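You operate a simulated robot arm through the tools that you are given. There is no shell and no other tool.

You run a simulated robot arm. Do the job below in one go: nothing can be reset, and whatever is moved stays where it is left.

TASK
Move the air coupling to the card's port and set the card's pressure.
Fine: valve shut and line vented before the coupling moves; valve open at the end.

The check looks at the end state, three seconds after you hand in, the way a careful person would. Anything else that was tipped, shoved, dropped, spilled or broken makes it a failure.

THE ROBOT
A 6-joint arm with a fingered hand, fixed in place. Base frame: the origin is on the floor under the middle of its stand, x ahead of it, y to its left, z up. Units: mm, rad, N and s.
With the tool pointing down near the work surface it reaches from about 480 to 800 mm from the base axis. Its first joint turns from -2.897 to 2.897 rad. Payload 4 kg.
Tool frame: the origin (TCP) lies between the finger pads and is the grasp point; the fingertips stand 20 mm ahead of it; z points along the fingers, y is the line along which they close. The gripper opens to 140 mm; its body begins 54 mm behind the TCP. The gripper is a hand of 3 fingers: y runs from the thumb to the fingers, the wrist lies at [0, 0, -215] in the tool frame.
Orientation is that of the tool frame in the base frame, as [roll, pitch, yaw] about the fixed x, y, z axes, in that order (R = Rz(yaw) Ry(pitch) Rx(roll)). With the fingers straight down and closing along the base's y, the tool's x points along the base's -x, its y along +y and its z along -z.

THE INTERFACE
- The arm moves only by the tool send_rows. Its argument "targets" is a list of rows, each an object of numbers (a shift or turn left out is 0): "dx", "dy", "dz": the shift along the tool's x, y, z in units of 25 mm (1.0 is 25 mm); "wx", "wy", "wz": the turn, a rotation vector about the tool's x, y, z in units of 5 degrees (1.0 is 5 degrees). In form: [{"dx": .., "dy": .., "dz": .., "wx": .., "wy": .., "wz": ..}, ...]. A call has 1 to 20 rows; each row shifts and turns the commanded pose from where the row before left it, along the tool's axes as they then stand. A call with a number of a shift or a turn outside -1 to 1 is refused whole. Each row takes 0.2 s and may step no farther than 50 mm and 0.15 rad from the row before; otherwise, the whole call is refused. Where a pose cannot be reached the arm comes as near as it can. A force on the tool above 40 N (or 10 N above the force at the start of the call, whichever is more), or a blocked arm, ends the call early, and 0.2 s more pass. In this call time passes only in rows, and 0.2 s behind the last. It gives the time, the measured TCP pose, the force on the tool (base axes), the opening and the grip force at its end, in the units of the frame above (readings bear some noise), with the torque about the TCP (base axes, N m) and any sound that the robot's microphone picked up, and new pictures: "pictures" is both (left out), scene, wrist or none.
- Cameras (640 x 400 px; columns grow to the right, rows downward): "scene" is fixed at [49.6, 649.9, 1642.4]; the picture's right is [-0.60, -0.80, 0.00], its down [-0.46, 0.35, -0.82] and it looks along [0.65, -0.49, -0.58] (base axes); focal length 214 px, centre (320, 200). "wrist" rides on the gripper at [74, -43, -79] in the tool frame; the picture's right is [0.50, 0.87, 0.00], its down [-0.59, 0.34, -0.73] and it looks along [-0.64, 0.37, 0.68] (tool axes); focal length 275 px, centre (320, 200). There is no depth. A picture from a camera that has moved, and an enlarged one, comes with that camera's place and axes in the base frame and with its lens.
- raise_lower(by): moves the trunk up (or, below 0, down) by that many mm; the arm rides with it, the base frame stays. It gives what a move gives, with no picture.
- curl_fingers(finger1, finger2, thumb_bend): sets how far each is bent, from 0 (flat) to 1 (curled in); at 0.3 the hand is open as for a grip, at 0.7 the pads meet at the TCP. One left out holds its place. A second passes; each finger stops where it meets its share of the squeeze, and holds until it gets a number again. It is the only way to open and close the hand. It gives what a move gives, with no picture; readings hold the bend of each and the force on the fingers (four entries, about 0 where the hand has none), thumb and palm.
- close_up(camera, box): a new picture of the part [left, top, right, bottom] of that camera's present view, enlarged. It takes no simulated time.
- sign_off(): hands the job in; it is judged then, once.

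Places have to be worked out from the pictures, the camera data and where the tool is seen. Open the gripper and draw the arm clear of the work before you hand the job in, unless the task says otherwise.

The tools are called by a JSON object that holds its "fn" and its "kwargs". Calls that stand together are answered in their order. send_rows: Moves the arm, as the interface text tells. Its arguments: {"type":"object","properties":{"targets":{"type":"array"},"pictures":{"type":"string","enum":["both","scene","wrist","none"]}},"required":["targets"]} The other tools are called the same way: raise_lower (by) moves the trunk up or down; curl_fingers (finger1, finger2, thumb_bend) moves the fingers one by one; close_up (camera, box) takes an enlarged picture of a part of a camera's view; sign_off () hands the job in.

At the start:

```text
time: 0.0
tool_pos: [443.0, 114.3, 1485.3]
tcp_rot: [-3.142, 0.0, 3.141]
contact_force: [0.2, -0.1, -0.3]
moment: [0.0, -0.01, 0.0]
grip_width: 140.0
finger_force: 0.1
shape: jaw
bend: [0.3, 0.3, 0.3]
finger forces: [0.0, 0.1, 0.1, 0.0, 0.0, 0.0]
trunk travel left (down, up): [-200.0, 390.0]
```

scene: 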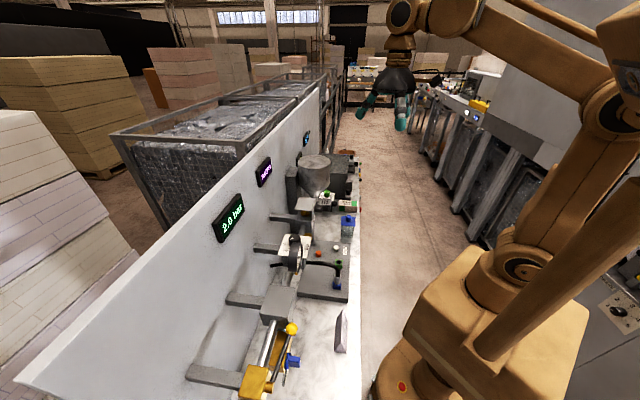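
wrist: 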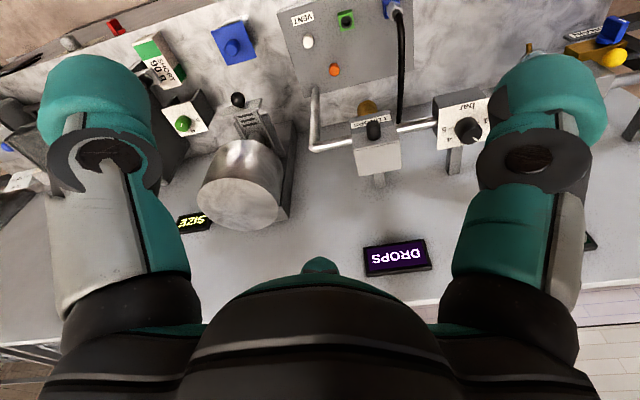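

The wrist view shows a bench with a panel (VENT, ports, hose), a tank/valve/regulator line and displays. I take enlarged pictures of both cameras to read the labels before moving anything.

{"fn": "close_up", "kwargs": {"camera": "wrist", "box": [270, 0, 510, 150]}}

{"fn": "close_up", "kwargs": {"camera": "wrist", "box": [100, 0, 340, 150]}}

{"fn": "close_up", "kwargs": {"camera": "scene", "box": [240, 200, 400, 300]}}

{"fn": "close_up", "kwargs": {"camera": "scene", "box": [200, 280, 400, 400]}}

{"fn": "close_up", "kwargs": {"camera": "scene", "box": [200, 120, 400, 250]}}

```text
2.67 times, centred on (390, 75) of wrist
camera zoom: at [368.0, 71.2, 1563.9], right [-0.5, 0.87, 0.0], down [0.59, 0.34, 0.73], along [0.64, 0.37, -0.68], focal length 734 px, centre (133, 533)
```

zoom: 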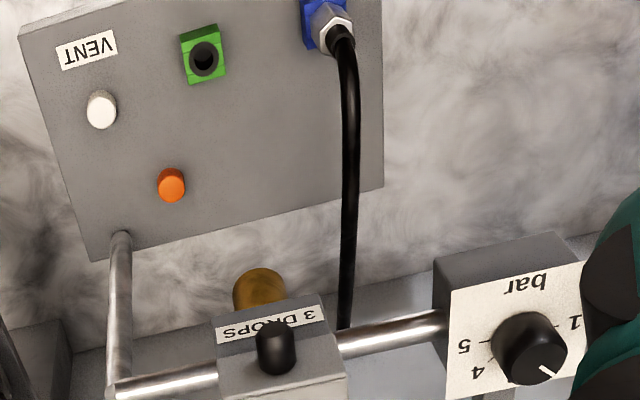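

```text
2.67 times, centred on (220, 75) of wrist
camera zoom: at [368.0, 71.2, 1563.9], right [-0.5, 0.87, 0.0], down [0.59, 0.34, 0.73], along [0.64, 0.37, -0.68], focal length 734 px, centre (587, 533)
```

zoom: 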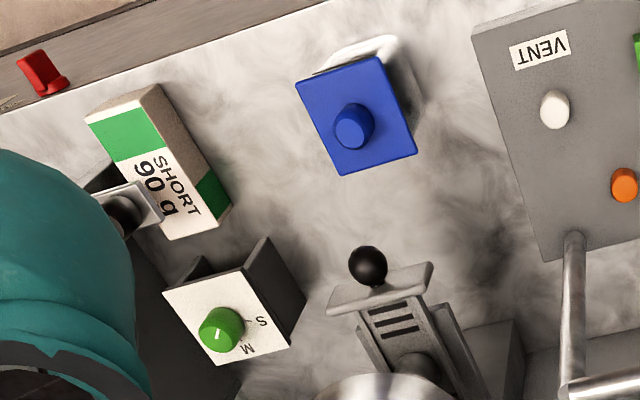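

```text
4.00 times, centred on (320, 250) of scene
camera zoom: at [49.6, 649.9, 1642.4], right [-0.6, -0.8, 0.0], down [-0.46, 0.35, -0.82], along [0.65, -0.49, -0.58], focal length 858 px, centre (320, 0)
```

zoom: 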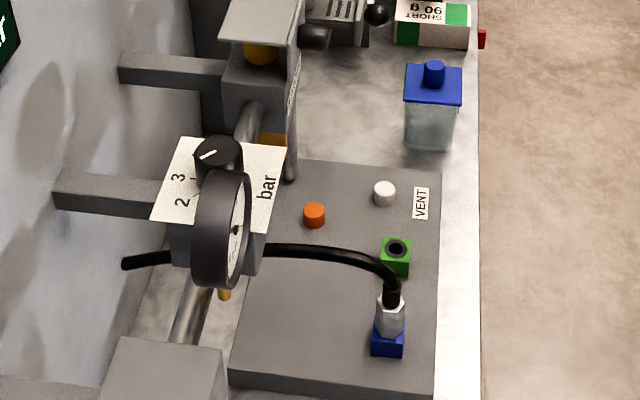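

```text
3.20 times, centred on (300, 340) of scene
camera zoom: at [49.6, 649.9, 1642.4], right [-0.6, -0.8, 0.0], down [-0.46, 0.35, -0.82], along [0.65, -0.49, -0.58], focal length 686 px, centre (384, -248)
```

zoom: 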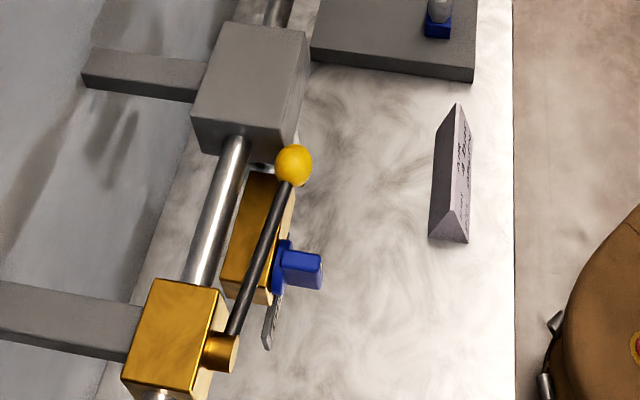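

```text
3.08 times, centred on (300, 185) of scene
camera zoom: at [49.6, 649.9, 1642.4], right [-0.6, -0.8, 0.0], down [-0.46, 0.35, -0.82], along [0.65, -0.49, -0.58], focal length 660 px, centre (382, 246)
```

zoom: 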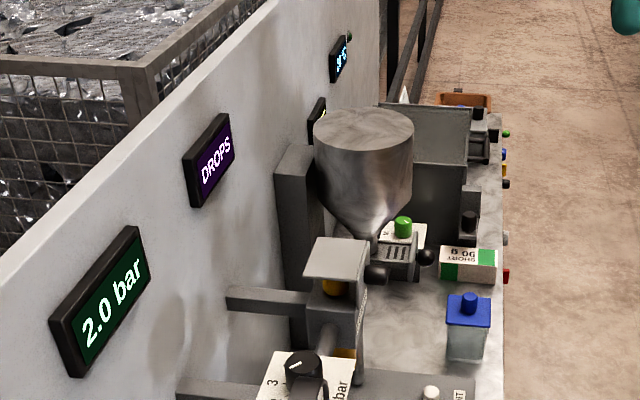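

The tent card near the front edge at the left end of the bench likely carries the order. I enlarge it, the lever valve with its blue tag, and the gauge/panel.

{"fn": "close_up", "kwargs": {"camera": "scene", "box": [330, 305, 354, 360]}}

{"fn": "close_up", "kwargs": {"camera": "scene", "box": [230, 310, 310, 400]}}

{"fn": "close_up", "kwargs": {"camera": "scene", "box": [270, 225, 330, 280]}}

{"fn": "close_up", "kwargs": {"camera": "wrist", "box": [540, 0, 640, 100]}}

```text
7.27 times, centred on (342, 332) of scene
camera zoom: at [49.6, 649.9, 1642.4], right [-0.6, -0.8, 0.0], down [-0.46, 0.35, -0.82], along [0.65, -0.49, -0.58], focal length 1560 px, centre (160, -764)
```

zoom: 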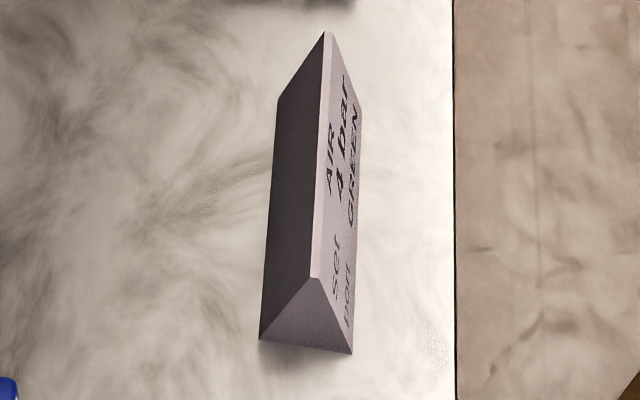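

```text
4.44 times, centred on (270, 355) of scene
camera zoom: at [49.6, 649.9, 1642.4], right [-0.6, -0.8, 0.0], down [-0.46, 0.35, -0.82], along [0.65, -0.49, -0.58], focal length 953 px, centre (542, -489)
```

zoom: 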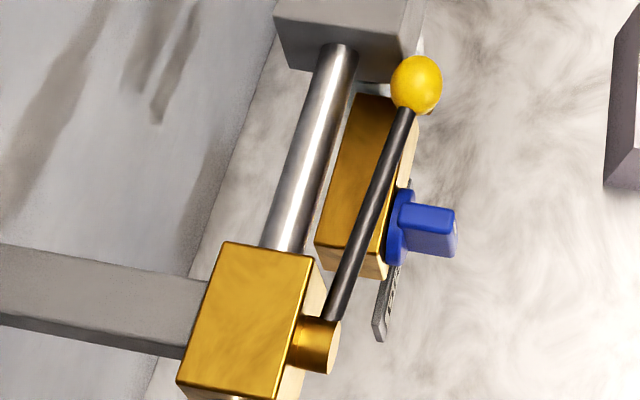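

```text
7.27 times, centred on (300, 252) of scene
camera zoom: at [49.6, 649.9, 1642.4], right [-0.6, -0.8, 0.0], down [-0.46, 0.35, -0.82], along [0.65, -0.49, -0.58], focal length 1560 px, centre (466, -182)
```

zoom: 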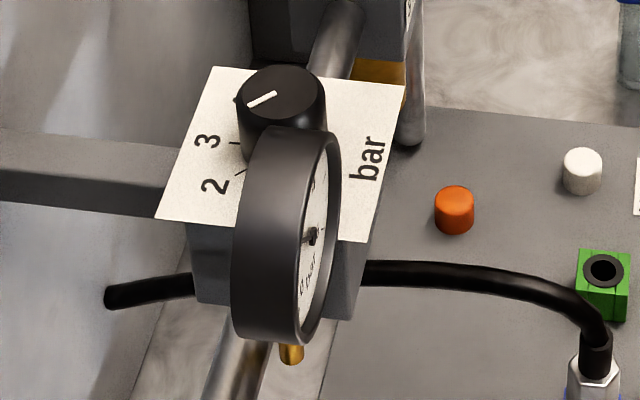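

```text
4.00 times, centred on (590, 50) of wrist
camera zoom: at [368.0, 71.2, 1563.9], right [-0.5, 0.87, 0.0], down [0.59, 0.34, 0.73], along [0.64, 0.37, -0.68], focal length 1101 px, centre (-760, 800)
```

zoom: 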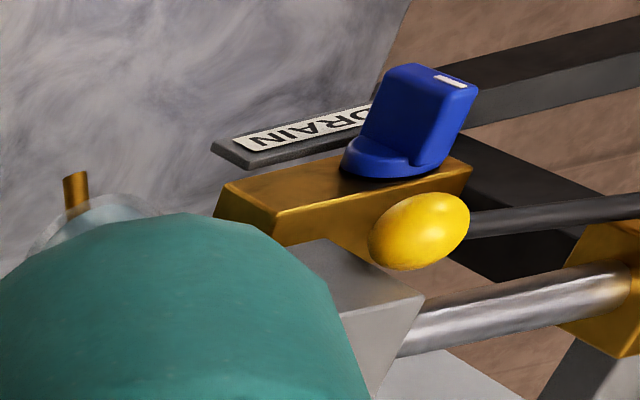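

The card reads "AIR – Set 4 bar – Port GREEN", and the display reads 2.0 bar with the coupling now in the blue port. The bench runs about 45° to the base axes, so I first square the hand to it (yaw +44.3°) at this safe height and look again.

{"fn": "send_rows", "kwargs": {"targets": [{"wz": -0.984}, {"wz": -0.984}, {"wz": -0.984}, {"wz": -0.984}, {"wz": -0.984}, {"wz": -0.984}, {"wz": -0.984}, {"wz": -0.984}, {"wz": -0.984}]}}

```text
time: 2.0
tool_pos: [441.5, 114.4, 1484.6]
tcp_rot: [3.141, 0.0, -2.367]
contact_force: [0.5, -0.2, -0.4]
moment: [-0.01, 0.02, 0.02]
grip_width: 139.6
finger_force: 0.1
shape: jaw
bend: [0.3, 0.3, 0.3]
finger forces: [0.0, 0.0, 0.1, 0.0, 0.0, 0.0]
trunk travel left (down, up): [-200.0, 390.0]
camera wrist: at [419.3, 31.6, 1563.8], right [-0.96, 0.27, 0.0], down [0.18, 0.65, 0.73], along [0.2, 0.71, -0.68], focal length 275 px, centre (320, 200)
```

scene: 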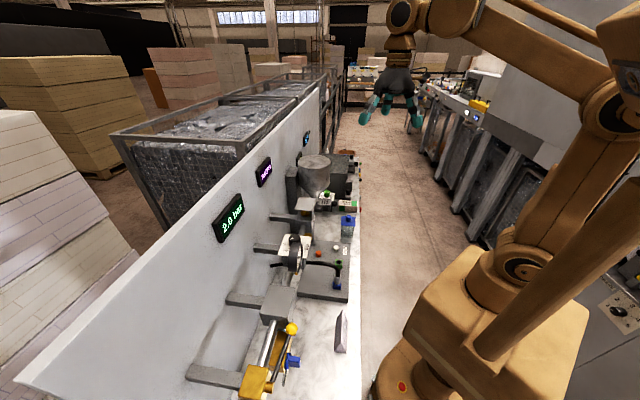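
wrist: 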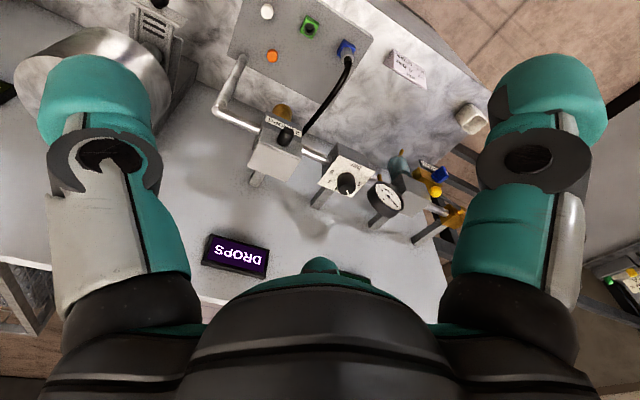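

Now nearly the whole air line is in one wrist view. I enlarge it for the knob scale, gauge, lever and coupling.

{"fn": "close_up", "kwargs": {"camera": "wrist", "box": [300, 140, 420, 220]}}

{"fn": "close_up", "kwargs": {"camera": "wrist", "box": [380, 130, 500, 250]}}

{"fn": "close_up", "kwargs": {"camera": "wrist", "box": [230, 0, 380, 140]}}

{"fn": "close_up", "kwargs": {"camera": "wrist", "box": [370, 30, 500, 150]}}

```text
5.00 times, centred on (360, 180) of wrist
camera zoom: at [419.3, 31.6, 1563.8], right [-0.96, 0.27, 0.0], down [0.18, 0.65, 0.73], along [0.2, 0.71, -0.68], focal length 1376 px, centre (120, 300)
```

zoom: 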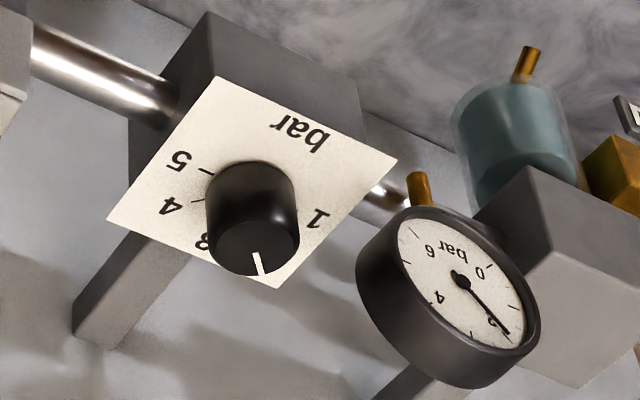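

```text
3.33 times, centred on (440, 190) of wrist
camera zoom: at [419.3, 31.6, 1563.8], right [-0.96, 0.27, 0.0], down [0.18, 0.65, 0.73], along [0.2, 0.71, -0.68], focal length 918 px, centre (-80, 233)
```

zoom: 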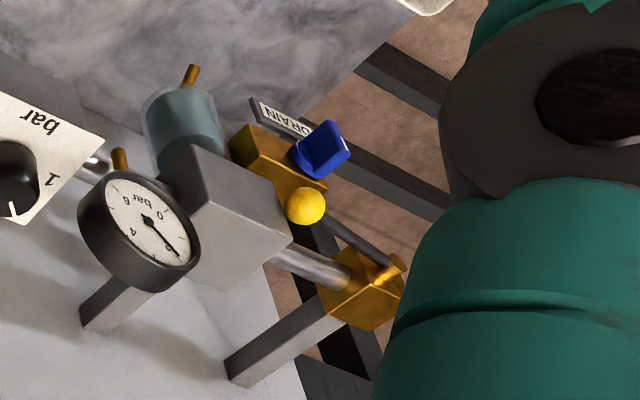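

```text
2.86 times, centred on (305, 70) of wrist
camera zoom: at [419.3, 31.6, 1563.8], right [-0.96, 0.27, 0.0], down [0.18, 0.65, 0.73], along [0.2, 0.71, -0.68], focal length 786 px, centre (363, 571)
```

zoom: 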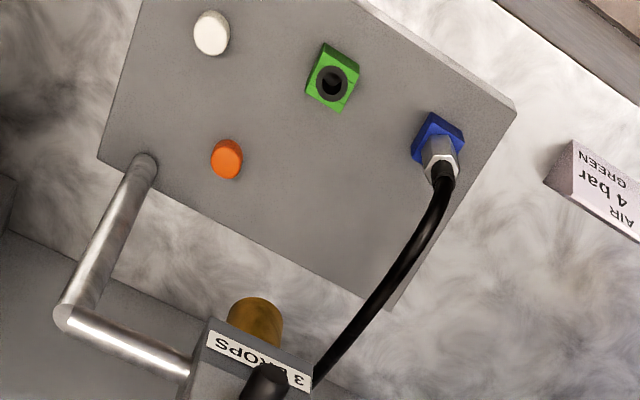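

```text
3.33 times, centred on (435, 90) of wrist
camera zoom: at [419.3, 31.6, 1563.8], right [-0.96, 0.27, 0.0], down [0.18, 0.65, 0.73], along [0.2, 0.71, -0.68], focal length 918 px, centre (-63, 567)
```

zoom: 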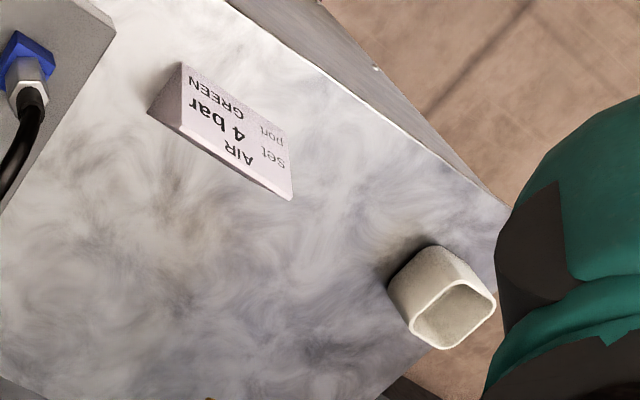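

The card is confirmed: set 4 bar, port GREEN; gauge and display both show 2 bar, and I place the yellow lever ball at about [279, 562, 1099]. Next I bring the fingers together to see what the closed hand looks like before using it as a pusher.

{"fn": "curl_fingers", "kwargs": {"finger1": 0.7, "finger2": 0.7, "thumb_bend": 0.7}}

{"fn": "close_up", "kwargs": {"camera": "scene", "box": [340, 20, 460, 140]}}

{"fn": "close_up", "kwargs": {"camera": "wrist", "box": [0, 0, 640, 400]}}

```text
time: 3.0
tool_pos: [441.8, 114.1, 1484.7]
tcp_rot: [-3.141, -0.002, -2.367]
contact_force: [-0.3, -0.5, -1.1]
moment: [0.0, 0.04, 0.02]
grip_width: 4.2
finger_force: 0.0
shape: fingers
bend: [0.69, 0.69, 0.7]
finger forces: [0.1, 0.0, 0.0, 0.0, 0.1, 0.0]
trunk travel left (down, up): [-200.0, 390.0]
```

```text
3.33 times, centred on (400, 80) of scene
camera zoom: at [49.6, 649.9, 1642.4], right [-0.6, -0.8, 0.0], down [-0.46, 0.35, -0.82], along [0.65, -0.49, -0.58], focal length 715 px, centre (53, 600)
```

zoom: 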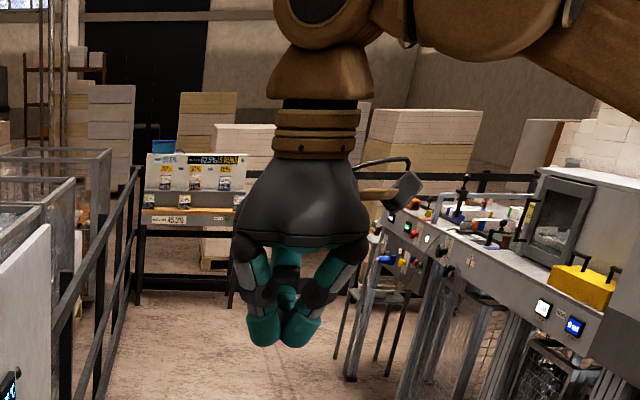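

```text
1.00 times, centred on (320, 200) of wrist (not enlarged: the box is as wide or as high as the picture)
camera zoom: at [419.2, 31.6, 1563.8], right [-0.96, 0.27, 0.0], down [0.18, 0.65, 0.73], along [0.2, 0.71, -0.68], focal length 275 px, centre (320, 200)
```

zoom: 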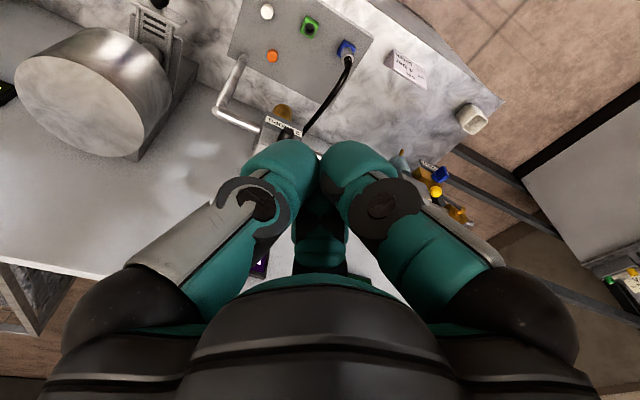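

The closed hand is a bundle about 60 mm wide; a single extended finger may be a better pusher. I curl finger2 and the thumb fully with finger1 out to see that shape.

{"fn": "curl_fingers", "kwargs": {"finger1": 0.3, "finger2": 1.0, "thumb_bend": 1.0}}

{"fn": "close_up", "kwargs": {"camera": "scene", "box": [360, 50, 440, 140]}}

{"fn": "close_up", "kwargs": {"camera": "wrist", "box": [0, 0, 640, 400]}}

```text
time: 4.0
tool_pos: [442.3, 113.6, 1484.7]
tcp_rot: [-3.141, 0.0, -2.369]
contact_force: [0.3, -0.4, -0.4]
moment: [-0.01, 0.0, -0.01]
grip_width: 63.1
finger_force: 0.1
shape: fingers
bend: [0.3, 0.97, 1.0]
finger forces: [0.0, 0.0, 0.0, 0.0, 0.1, 0.0]
trunk travel left (down, up): [-200.0, 390.0]
```

```text
4.44 times, centred on (400, 95) of scene
camera zoom: at [49.6, 649.9, 1642.4], right [-0.6, -0.8, 0.0], down [-0.46, 0.35, -0.82], along [0.65, -0.49, -0.58], focal length 953 px, centre (-36, 667)
```

zoom: 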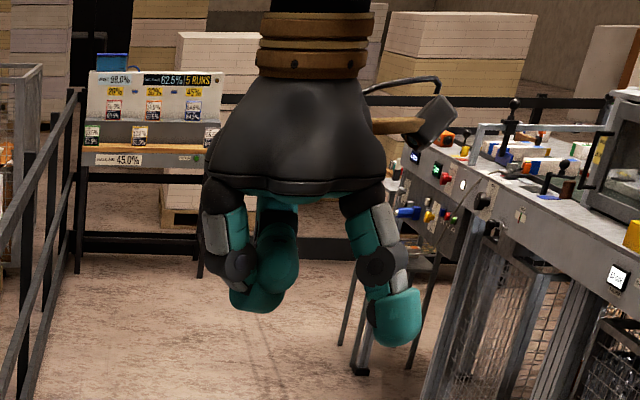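

```text
1.00 times, centred on (320, 200) of wrist (not enlarged: the box is as wide or as high as the picture)
camera zoom: at [419.2, 31.6, 1563.8], right [-0.96, 0.27, 0.0], down [0.18, 0.65, 0.73], along [0.2, 0.71, -0.68], focal length 275 px, centre (320, 200)
```

zoom: 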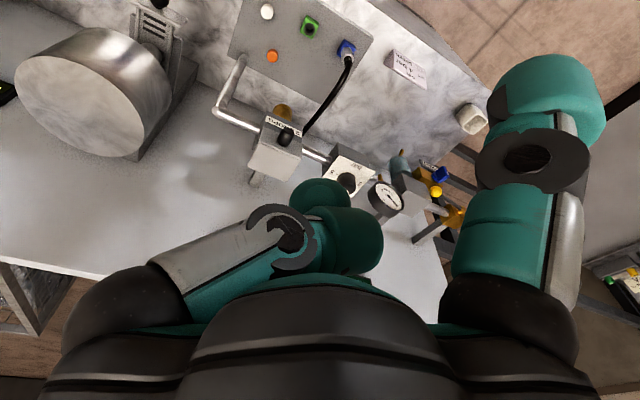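

Finger1 alone sticks out only ~30 mm further, so the tilted beak or an open cage will be my options for the lever. I open the hand again and move left along the bench, staying above everything, to look at the valve from close by.

{"fn": "curl_fingers", "kwargs": {"finger1": 0.3, "finger2": 0.3, "thumb_bend": 0.3}}

{"fn": "send_rows", "kwargs": {"targets": [{"dx": -0.212, "dy": 0.984, "dz": 0.4}, {"dx": -0.212, "dy": 0.984, "dz": 0.4}, {"dx": -0.212, "dy": 0.984, "dz": 0.4}, {"dx": -0.212, "dy": 0.984, "dz": 0.4}, {"dx": -0.212, "dy": 0.984, "dz": 0.4}, {"dx": -0.212, "dy": 0.984, "dz": 0.4}, {"dx": -0.212, "dy": 0.984, "dz": 0.4}, {"dx": -0.212, "dy": 0.984, "dz": 0.4}, {"dx": -0.212, "dy": 0.984, "dz": 0.4}, {"dx": -0.212, "dy": 0.984, "dz": 0.4}, {"dx": -0.212, "dy": 0.984, "dz": 0.4}, {"dx": -0.212, "dy": 0.984, "dz": 0.4}, {"dx": -0.212, "dy": 0.984, "dz": 0.4}, {"dx": -0.212, "dy": 0.984, "dz": 0.4}, {"dx": -0.212, "dy": 0.984, "dz": 0.4}, {"dx": -0.212, "dy": 0.984, "dz": 0.4}, {"dx": -0.212, "dy": 0.984, "dz": 0.4}]}}

```text
time: 5.0
tool_pos: [442.9, 114.2, 1484.4]
tcp_rot: [3.141, -0.001, -2.369]
contact_force: [0.1, 0.0, 0.4]
moment: [0.0, 0.03, 0.0]
grip_width: 124.0
finger_force: 0.1
shape: fingers
bend: [0.3, 0.3, 0.3]
finger forces: [0.1, 0.1, 0.0, 0.2, 0.0, 0.0]
trunk travel left (down, up): [-200.0, 390.0]
```

```text
time: 8.6
tool_pos: [226.0, 476.2, 1312.2]
tcp_rot: [-3.141, 0.001, -2.391]
contact_force: [-0.3, 0.2, 0.4]
moment: [-0.05, 0.02, -0.01]
grip_width: 124.1
finger_force: 0.0
shape: fingers
bend: [0.3, 0.3, 0.3]
finger forces: [0.0, 0.0, 0.0, 0.0, 0.0, 0.0]
trunk travel left (down, up): [-200.0, 390.0]
camera wrist: at [201.1, 393.1, 1392.1], right [-0.96, 0.29, 0.0], down [0.2, 0.65, 0.73], along [0.21, 0.7, -0.68], focal length 275 px, centre (320, 200)
```

scene: 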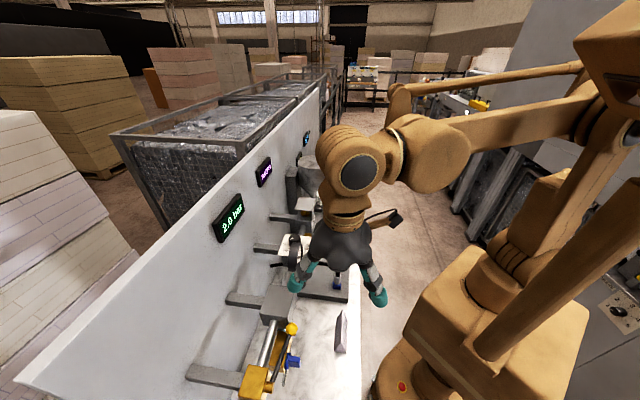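
wrist: 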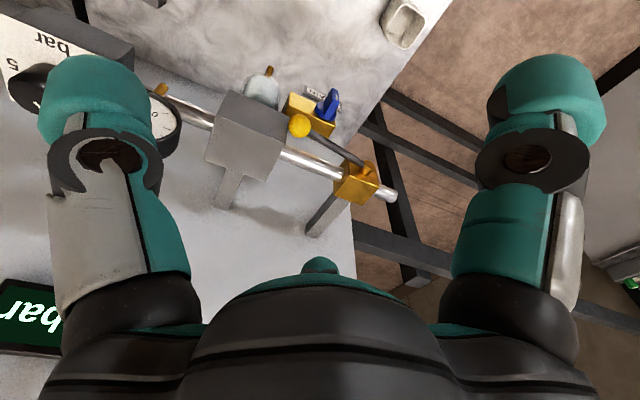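

The valve is now in clear view; I enlarge it to locate the ball, shaft, pipe and drain tap precisely.

{"fn": "close_up", "kwargs": {"camera": "wrist", "box": [200, 60, 420, 220]}}

{"fn": "close_up", "kwargs": {"camera": "scene", "box": [230, 310, 310, 400]}}

```text
2.50 times, centred on (310, 140) of wrist
camera zoom: at [201.1, 393.1, 1392.1], right [-0.96, 0.29, 0.0], down [0.2, 0.65, 0.73], along [0.21, 0.7, -0.68], focal length 688 px, centre (345, 350)
```

zoom: 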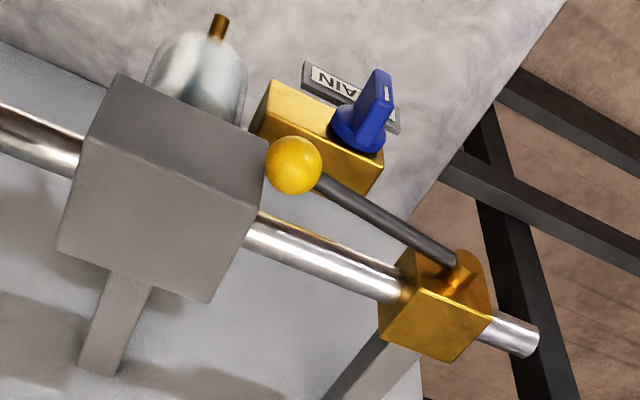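

```text
4.44 times, centred on (270, 355) of scene
camera zoom: at [49.6, 649.9, 1642.4], right [-0.6, -0.8, 0.0], down [-0.46, 0.35, -0.82], along [0.65, -0.49, -0.58], focal length 953 px, centre (542, -489)
```

zoom: 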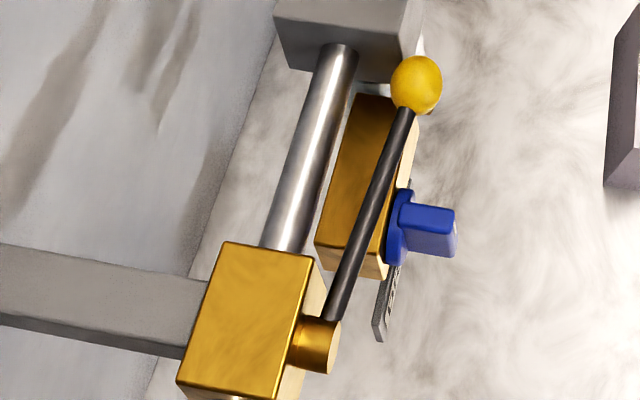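

Triangulation puts the lever ball at d≈595 mm out from the base along the bench normal, z≈1098, close beside the grey filter block, with the blue drain tap right below – so the lever must swing up. I move forward a little and then tilt the hand to horizontal (pointing at the wall) well above the pipework to test whether that posture is reachable.

{"fn": "send_rows", "kwargs": {"targets": [{"dx": -0.85, "dy": 0.49}, {"dx": -0.85, "dy": 0.49}, {"wy": -1}, {"wy": -1}, {"wy": -1}, {"wy": -1}, {"wy": -1}, {"wy": -1}, {"wy": -1}, {"wy": -1}, {"wy": -1}]}}

```text
time: 11.0
tool_pos: [227.8, 523.9, 1314.6]
tcp_rot: [-3.141, 0.787, -2.365]
contact_force: [-0.5, 0.3, 0.0]
moment: [-0.03, -0.01, 0.0]
grip_width: 124.0
finger_force: 0.0
shape: fingers
bend: [0.3, 0.3, 0.3]
finger forces: [0.1, 0.0, 0.0, 0.1, 0.1, 0.0]
trunk travel left (down, up): [-200.0, 390.0]
camera wrist: at [179.5, 417.6, 1318.2], right [-0.86, 0.37, -0.35], down [-0.31, 0.17, 0.93], along [0.41, 0.91, -0.03], focal length 275 px, centre (320, 200)
```

scene: 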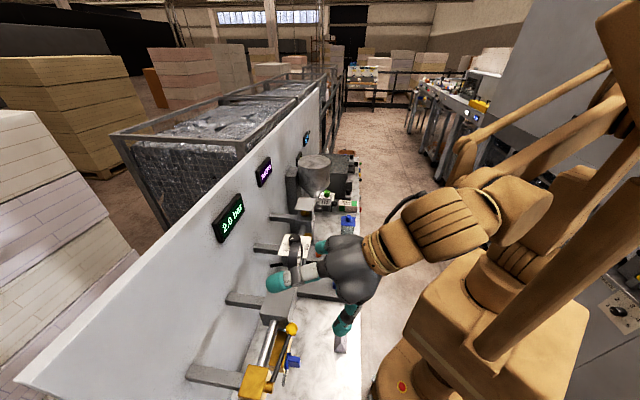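
wrist: 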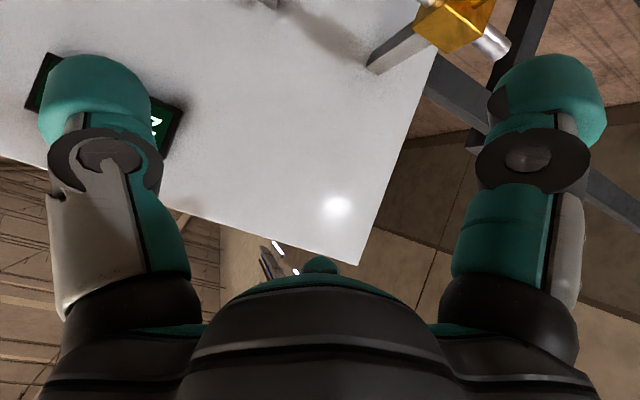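

45° of tilt is reached cleanly. I continue to the full horizontal posture here in free space.

{"fn": "send_rows", "kwargs": {"targets": [{"wy": -1}, {"wy": -1}, {"wy": -1}, {"wy": -1}, {"wy": -1}, {"wy": -1}, {"wy": -1}, {"wy": -1}, {"wy": -1}], "pictures": "scene"}}

```text
time: 13.0
tool_pos: [227.8, 524.7, 1315.6]
tcp_rot: [-0.136, 1.569, 0.637]
contact_force: [0.3, 0.0, 0.5]
moment: [0.02, 0.01, -0.04]
grip_width: 124.3
finger_force: 0.3
shape: fingers
bend: [0.3, 0.3, 0.3]
finger forces: [0.0, 0.0, 0.0, 0.0, 0.1, 0.0]
trunk travel left (down, up): [-200.0, 390.0]
```

scene: 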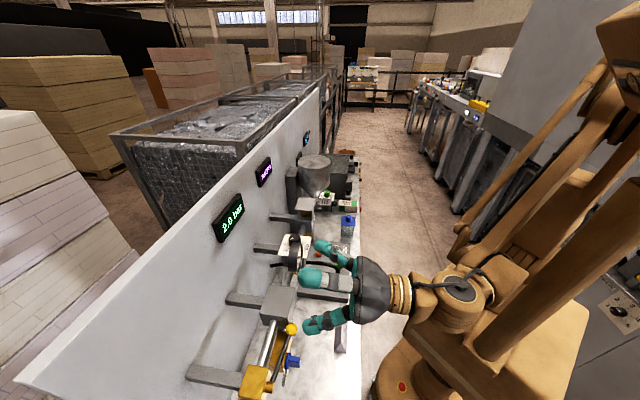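

The horizontal posture is reachable. I pre-close the fingers to about 64 mm and use the trunk to descend (keeping this arm posture), with fingertips ~30 mm short of the ball.

{"fn": "curl_fingers", "kwargs": {"finger1": 0.5, "finger2": 0.5, "thumb_bend": 0.5}}

{"fn": "raise_lower", "kwargs": {"by": -100}}

{"fn": "close_up", "kwargs": {"camera": "scene", "box": [220, 220, 420, 400]}}

```text
time: 14.0
tool_pos: [226.9, 523.3, 1314.5]
tcp_rot: [1.111, 1.57, 1.886]
contact_force: [0.2, 0.2, -0.7]
moment: [-0.01, -0.02, 0.01]
grip_width: 63.9
finger_force: 0.0
shape: fingers
bend: [0.5, 0.5, 0.5]
finger forces: [0.0, 0.0, 0.0, 0.0, 0.1, 0.0]
trunk travel left (down, up): [-200.0, 390.0]
```

```text
time: 15.3
tool_pos: [227.5, 524.0, 1214.6]
tcp_rot: [-2.18, 1.571, -1.406]
contact_force: [0.3, -0.9, 0.2]
moment: [0.0, -0.04, 0.02]
grip_width: 63.7
finger_force: 0.2
shape: fingers
bend: [0.5, 0.5, 0.5]
finger forces: [0.1, 0.0, 0.0, 0.0, 0.0, 0.0]
trunk travel left (down, up): [-100.0, 490.0]
```

```text
2.22 times, centred on (320, 310) of scene
camera zoom: at [49.6, 649.9, 1642.4], right [-0.6, -0.8, 0.0], down [-0.46, 0.35, -0.82], along [0.65, -0.49, -0.58], focal length 477 px, centre (320, -44)
```

zoom: 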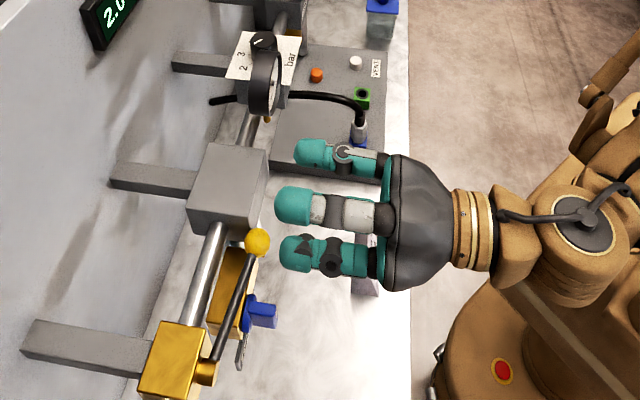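

The hand sits above and short of the lever as intended. I lower the trunk the remaining 100 mm and look again.

{"fn": "raise_lower", "kwargs": {"by": -100}}

{"fn": "close_up", "kwargs": {"camera": "scene", "box": [220, 260, 380, 400]}}

{"fn": "close_up", "kwargs": {"camera": "wrist", "box": [0, 0, 640, 400]}}

```text
time: 16.7
tool_pos: [228.0, 523.0, 1115.3]
tcp_rot: [-2.394, 1.57, -1.619]
contact_force: [-0.4, -0.5, 0.6]
moment: [-0.02, -0.02, 0.01]
grip_width: 63.8
finger_force: 0.2
shape: fingers
bend: [0.5, 0.5, 0.5]
finger forces: [0.0, 0.1, 0.0, 0.1, 0.0, 0.0]
trunk travel left (down, up): [0.0, 590.0]
```

```text
2.86 times, centred on (300, 330) of scene
camera zoom: at [49.6, 649.9, 1642.4], right [-0.6, -0.8, 0.0], down [-0.46, 0.35, -0.82], along [0.65, -0.49, -0.58], focal length 613 px, centre (377, -171)
```

zoom: 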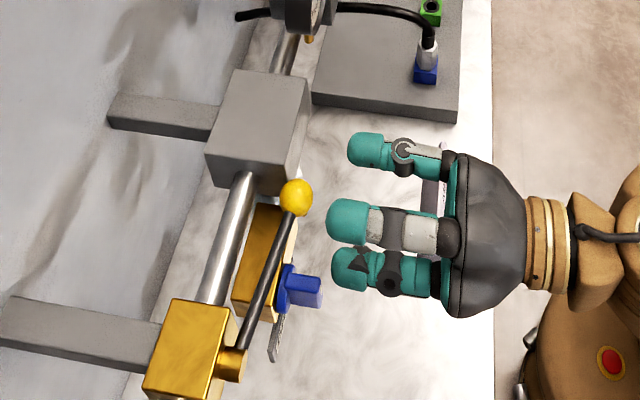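

```text
1.00 times, centred on (320, 200) of wrist (not enlarged: the box is as wide or as high as the picture)
camera zoom: at [200.8, 437.5, 1040.8], right [-0.61, 0.62, -0.5], down [-0.76, -0.27, 0.59], along [0.23, 0.74, 0.64], focal length 275 px, centre (320, 200)
```

zoom: 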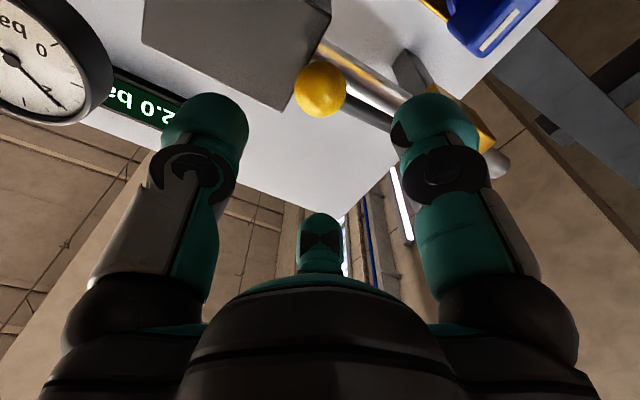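

The wrist ray confirms the ball at [279, 562, 1098] within a couple of mm. I centre the hand on it and advance so the fingertips stop just past the ball's middle (d≈580 for the TCP).

{"fn": "send_rows", "kwargs": {"targets": [{"dx": 0.34, "dy": -0.155}, {"dx": 0.34, "dy": -0.155}, {"dz": 0.4}, {"dz": 0.4}, {"dz": 0.4}, {"dz": 0.4}, {"dz": 0.4}]}}

{"fn": "close_up", "kwargs": {"camera": "scene", "box": [240, 290, 340, 380]}}

```text
time: 18.3
tool_pos: [266.1, 551.3, 1098.8]
tcp_rot: [0.202, 1.569, 0.976]
contact_force: [-17.7, -15.3, -5.9]
moment: [0.09, 0.32, -1.18]
grip_width: 64.6
finger_force: 11.1
shape: fingers
bend: [0.5, 0.5, 0.5]
finger forces: [0.1, 0.0, 0.0, 0.0, 22.8, 0.1]
trunk travel left (down, up): [0.0, 590.0]
camera wrist: at [239.6, 465.4, 1024.3], right [-0.61, 0.62, -0.5], down [-0.76, -0.27, 0.59], along [0.23, 0.74, 0.64], focal length 275 px, centre (320, 200)
```

scene: 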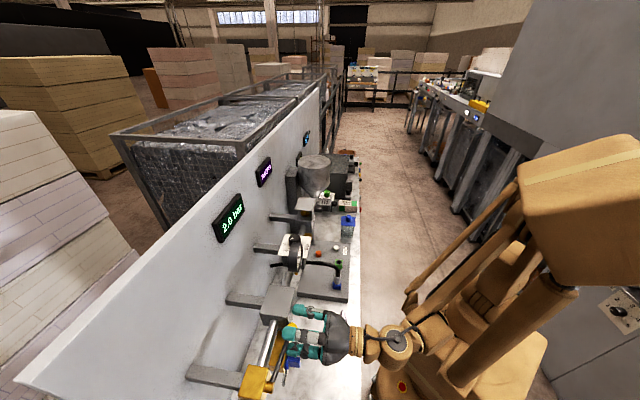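
wrist: 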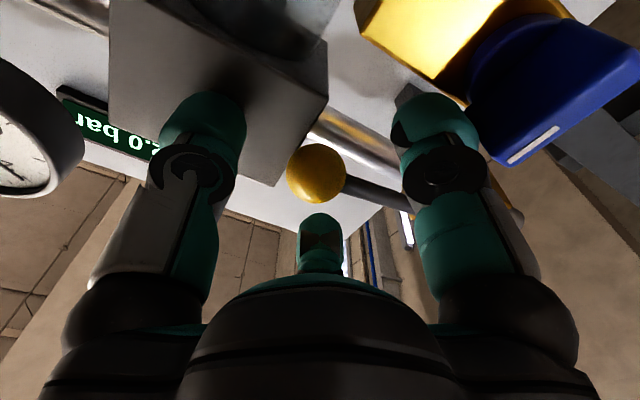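

```text
4.44 times, centred on (290, 335) of scene
camera zoom: at [49.6, 649.9, 1642.4], right [-0.6, -0.8, 0.0], down [-0.46, 0.35, -0.82], along [0.65, -0.49, -0.58], focal length 953 px, centre (453, -400)
```

zoom: 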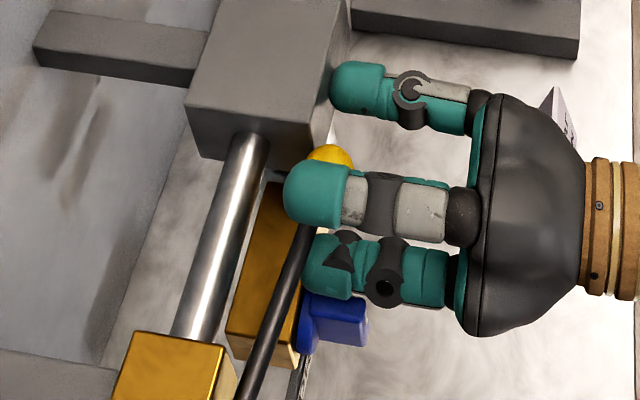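

The thumb tip is resting on the front face of the filter block (22 N), while the ball sits centred between the fingers. I back off 7 mm so the thumb clears, then close the fingers to a loose cage around the ball.

{"fn": "send_rows", "kwargs": {"targets": [{"dz": -0.28}, {"dz": 0.0}], "pictures": "none"}}

{"fn": "curl_fingers", "kwargs": {"finger1": 0.58, "finger2": 0.58, "thumb_bend": 0.58}}

{"fn": "close_up", "kwargs": {"camera": "wrist", "box": [160, 40, 520, 265]}}

{"fn": "close_up", "kwargs": {"camera": "scene", "box": [250, 300, 340, 370]}}

```text
time: 18.9
tool_pos: [264.8, 548.7, 1097.3]
tcp_rot: [-2.329, 1.57, -1.556]
contact_force: [-0.4, 0.1, 0.7]
moment: [0.02, 0.0, 0.03]
grip_width: 63.7
finger_force: 0.1
shape: fingers
bend: [0.5, 0.5, 0.5]
finger forces: [0.0, 0.0, 0.1, 0.1, 0.0, 0.0]
trunk travel left (down, up): [0.0, 590.0]
```

```text
time: 19.9
tool_pos: [263.4, 548.7, 1097.9]
tcp_rot: [0.711, 1.571, 1.485]
contact_force: [-0.5, 0.0, -0.9]
moment: [0.0, -0.01, -0.01]
grip_width: 41.8
finger_force: 0.1
shape: fingers
bend: [0.57, 0.57, 0.57]
finger forces: [0.0, 0.0, 0.1, 0.1, 0.0, 0.0]
trunk travel left (down, up): [0.0, 590.0]
```

```text
1.78 times, centred on (340, 152) of wrist
camera zoom: at [237.4, 462.0, 1023.5], right [-0.61, 0.62, -0.5], down [-0.76, -0.27, 0.59], along [0.23, 0.74, 0.64], focal length 489 px, centre (284, 284)
```

zoom: 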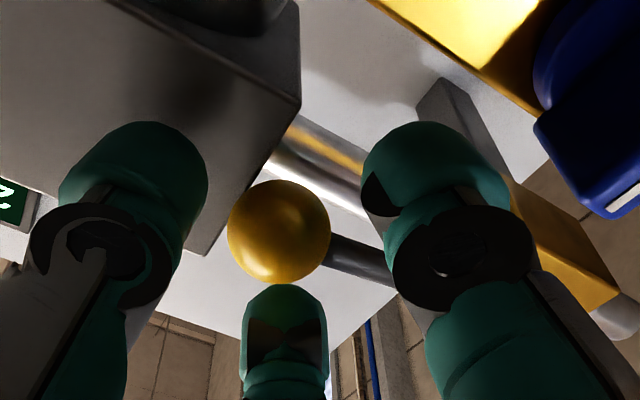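

```text
5.71 times, centred on (295, 335) of scene
camera zoom: at [49.6, 649.9, 1642.4], right [-0.6, -0.8, 0.0], down [-0.46, 0.35, -0.82], along [0.65, -0.49, -0.58], focal length 1226 px, centre (463, -571)
```

zoom: 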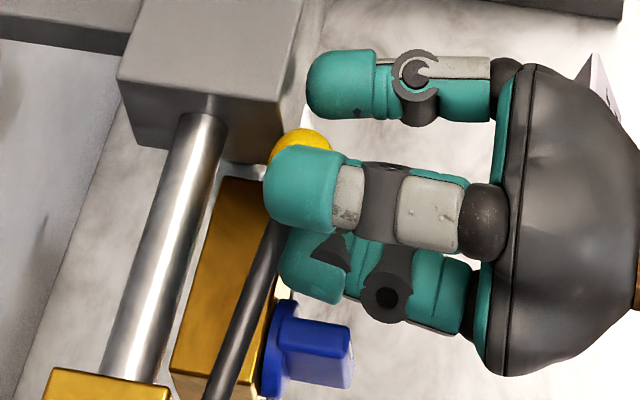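

The ball is caged with no contact forces. I start swinging the lever upward about its pivot (rolling the hand with it), 25° first, and check whether it follows.

{"fn": "send_rows", "kwargs": {"targets": [{"dx": -0.387, "dy": 0.017, "wz": -1}, {"dx": -0.387, "dy": 0.017, "wz": -1}, {"dx": -0.387, "dy": 0.017, "wz": -1}, {"dx": -0.387, "dy": 0.017, "wz": -1}, {"dx": -0.387, "dy": 0.017, "wz": -1}]}}

{"fn": "close_up", "kwargs": {"camera": "scene", "box": [240, 290, 340, 390]}}

```text
time: 21.1
tool_pos: [255.8, 554.8, 1145.8]
tcp_rot: [-1.571, 1.132, -0.796]
contact_force: [-1.1, 1.2, -1.3]
moment: [0.01, 0.03, 0.02]
grip_width: 44.5
finger_force: 1.0
shape: fingers
bend: [0.56, 0.57, 0.57]
finger forces: [1.7, 0.0, 0.0, 0.0, 0.0, 0.0]
trunk travel left (down, up): [0.0, 590.0]
camera wrist: at [248.6, 449.2, 1096.6], right [-0.4, 0.41, -0.82], down [-0.91, -0.12, 0.39], along [0.06, 0.91, 0.42], focal length 275 px, centre (320, 200)
```

scene: 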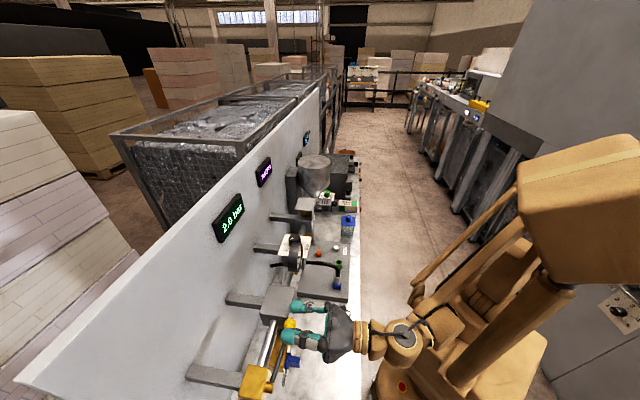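
wrist: 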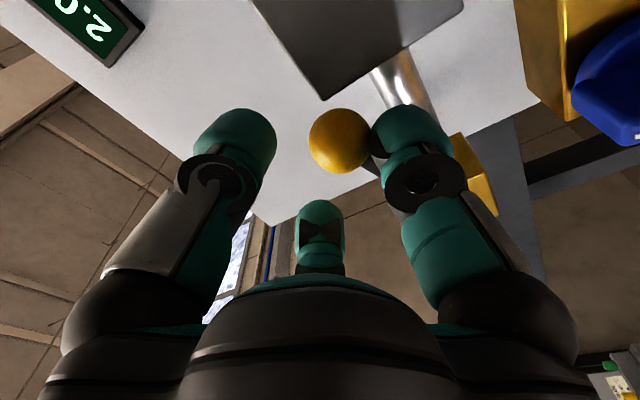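

```text
4.00 times, centred on (290, 340) of scene
camera zoom: at [49.6, 649.9, 1642.4], right [-0.6, -0.8, 0.0], down [-0.46, 0.35, -0.82], along [0.65, -0.49, -0.58], focal length 858 px, centre (440, -360)
```

zoom: 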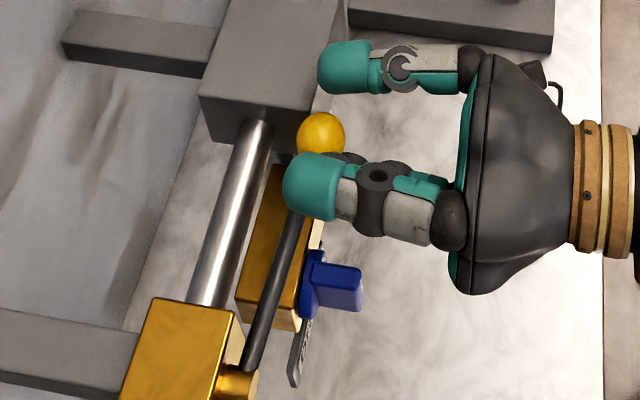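

The lever follows with under 2 N. The ball is now clear of the block, so I advance 8 mm deeper for a surer cage and continue to 60°.

{"fn": "send_rows", "kwargs": {"targets": [{"dz": 0.33}, {"dx": -0.387, "dy": 0.017, "wz": -1}, {"dx": -0.387, "dy": 0.017, "wz": -1}, {"dx": -0.387, "dy": 0.017, "wz": -1}, {"dx": -0.387, "dy": 0.017, "wz": -1}, {"dx": -0.387, "dy": 0.017, "wz": -1}, {"dx": -0.387, "dy": 0.017, "wz": -1}, {"dx": -0.387, "dy": 0.017, "wz": -1}]}}

{"fn": "close_up", "kwargs": {"camera": "scene", "box": [240, 290, 340, 390]}}

```text
time: 22.9
tool_pos: [231.9, 594.3, 1195.9]
tcp_rot: [-1.571, 0.523, -0.796]
contact_force: [-0.7, -0.4, -0.7]
moment: [-0.04, 0.03, -0.03]
grip_width: 44.2
finger_force: 0.6
shape: fingers
bend: [0.56, 0.57, 0.57]
finger forces: [1.4, 0.0, 0.0, 0.1, 0.0, 0.0]
trunk travel left (down, up): [0.0, 590.0]
camera wrist: at [234.4, 476.8, 1194.8], right [0.0, 0.0, -1.0], down [-1.0, -0.03, 0.0], along [-0.03, 1.0, 0.0], focal length 275 px, centre (320, 200)
```

scene: 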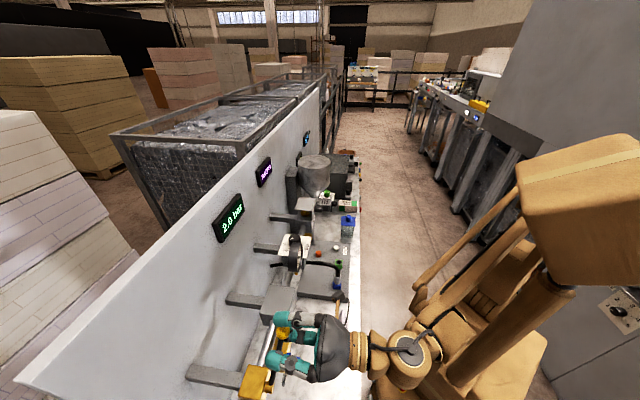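
wrist: 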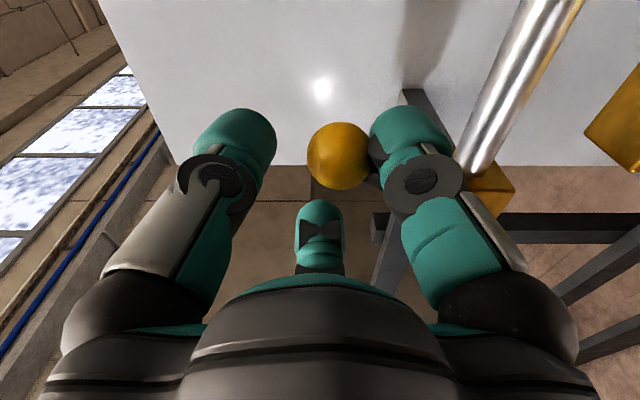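

```text
4.00 times, centred on (290, 340) of scene
camera zoom: at [49.6, 649.9, 1642.4], right [-0.6, -0.8, 0.0], down [-0.46, 0.35, -0.82], along [0.65, -0.49, -0.58], focal length 858 px, centre (440, -360)
```

zoom: 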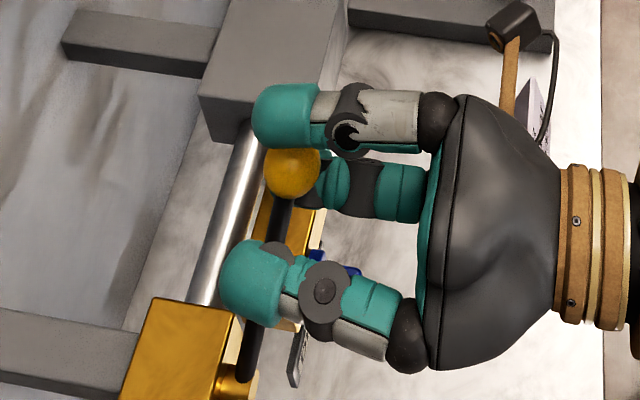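

The lever is at about 55–60° and following freely. I continue the swing to 90° plus the slack.

{"fn": "send_rows", "kwargs": {"targets": [{"dx": -0.387, "dy": 0.017, "wz": -1}, {"dx": -0.387, "dy": 0.017, "wz": -1}, {"dx": -0.387, "dy": 0.017, "wz": -1}, {"dx": -0.387, "dy": 0.017, "wz": -1}, {"dx": -0.387, "dy": 0.017, "wz": -1}, {"dx": -0.387, "dy": 0.017, "wz": -1}]}}

{"fn": "close_up", "kwargs": {"camera": "scene", "box": [230, 290, 350, 390]}}

```text
time: 24.5
tool_pos: [223.0, 613.6, 1210.7]
tcp_rot: [-1.571, -0.002, -0.849]
contact_force: [0.2, -0.4, -0.4]
moment: [0.0, -0.04, -0.03]
grip_width: 42.4
finger_force: 0.1
shape: fingers
bend: [0.57, 0.57, 0.57]
finger forces: [0.0, 0.0, 0.0, 0.0, 0.0, 0.1]
trunk travel left (down, up): [0.0, 590.0]
stopped in row 6: the arm was blocked; the commanded pose is now the measured one
camera wrist: at [213.5, 504.5, 1253.9], right [0.33, -0.38, -0.87], down [-0.94, -0.05, -0.34], along [0.09, 0.93, -0.37], focal length 275 px, centre (320, 200)
```

scene: 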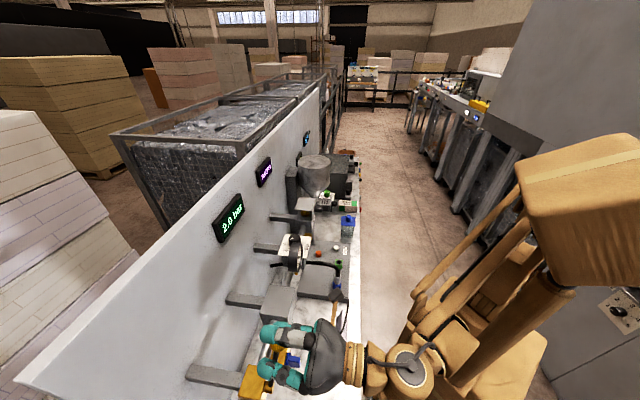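
wrist: 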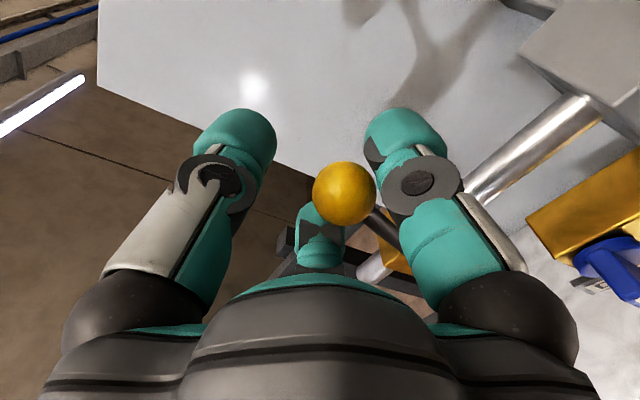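

```text
4.00 times, centred on (290, 340) of scene
camera zoom: at [49.6, 649.9, 1642.4], right [-0.6, -0.8, 0.0], down [-0.46, 0.35, -0.82], along [0.65, -0.49, -0.58], focal length 858 px, centre (440, -360)
```

zoom: 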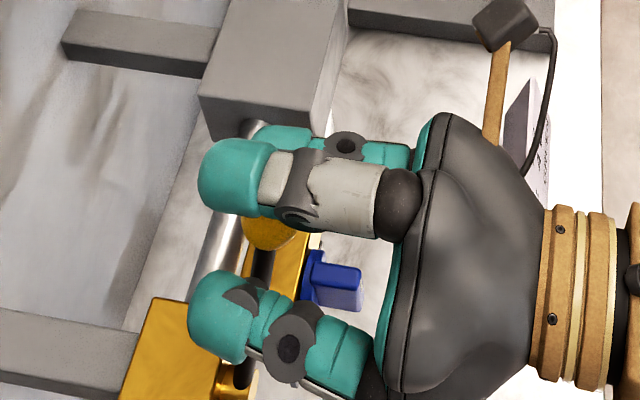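

The arm stopped because this wrist posture runs out when moving further left (no contact force; lever at roughly 72°). I turn the hand's heading to the left about the ball so the wrist lines up with the arm, leaving the TCP in place.

{"fn": "send_rows", "kwargs": {"targets": [{"wy": -1}, {"wy": -1}, {"wy": -1}, {"wy": -1}, {"wy": -1}]}}

{"fn": "close_up", "kwargs": {"camera": "scene", "box": [230, 290, 350, 390]}}

```text
time: 25.7
tool_pos: [218.8, 614.3, 1211.8]
tcp_rot: [-1.572, -0.002, -0.404]
contact_force: [0.8, -1.0, -0.2]
moment: [-0.01, 0.01, -0.01]
grip_width: 42.2
finger_force: 0.6
shape: fingers
bend: [0.57, 0.57, 0.57]
finger forces: [0.3, 0.0, 0.0, 0.0, 0.0, 0.1]
trunk travel left (down, up): [0.0, 590.0]
camera wrist: at [256.6, 511.8, 1254.2], right [0.46, -0.2, -0.87], down [-0.83, -0.44, -0.34], along [-0.32, 0.87, -0.37], focal length 275 px, centre (320, 200)
```

scene: 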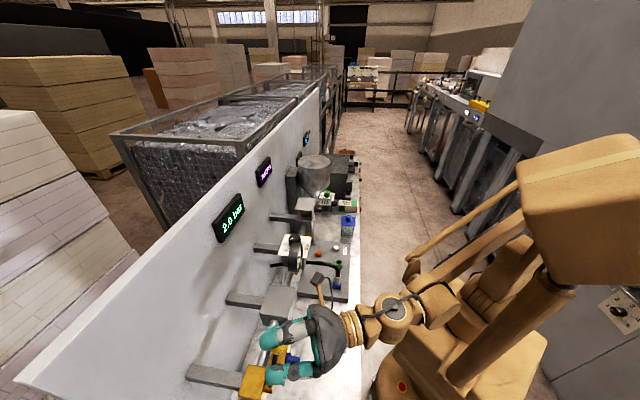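
wrist: 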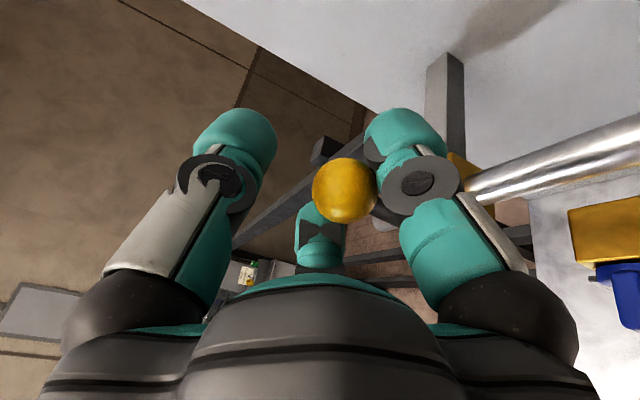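

```text
4.00 times, centred on (290, 340) of scene
camera zoom: at [49.6, 649.9, 1642.4], right [-0.6, -0.8, 0.0], down [-0.46, 0.35, -0.82], along [0.65, -0.49, -0.58], focal length 858 px, centre (440, -360)
```

zoom: 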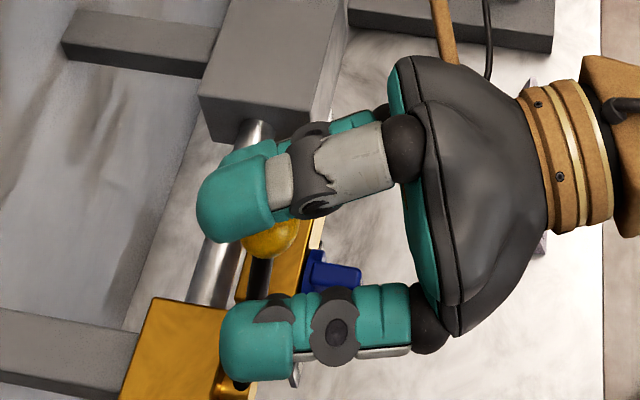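

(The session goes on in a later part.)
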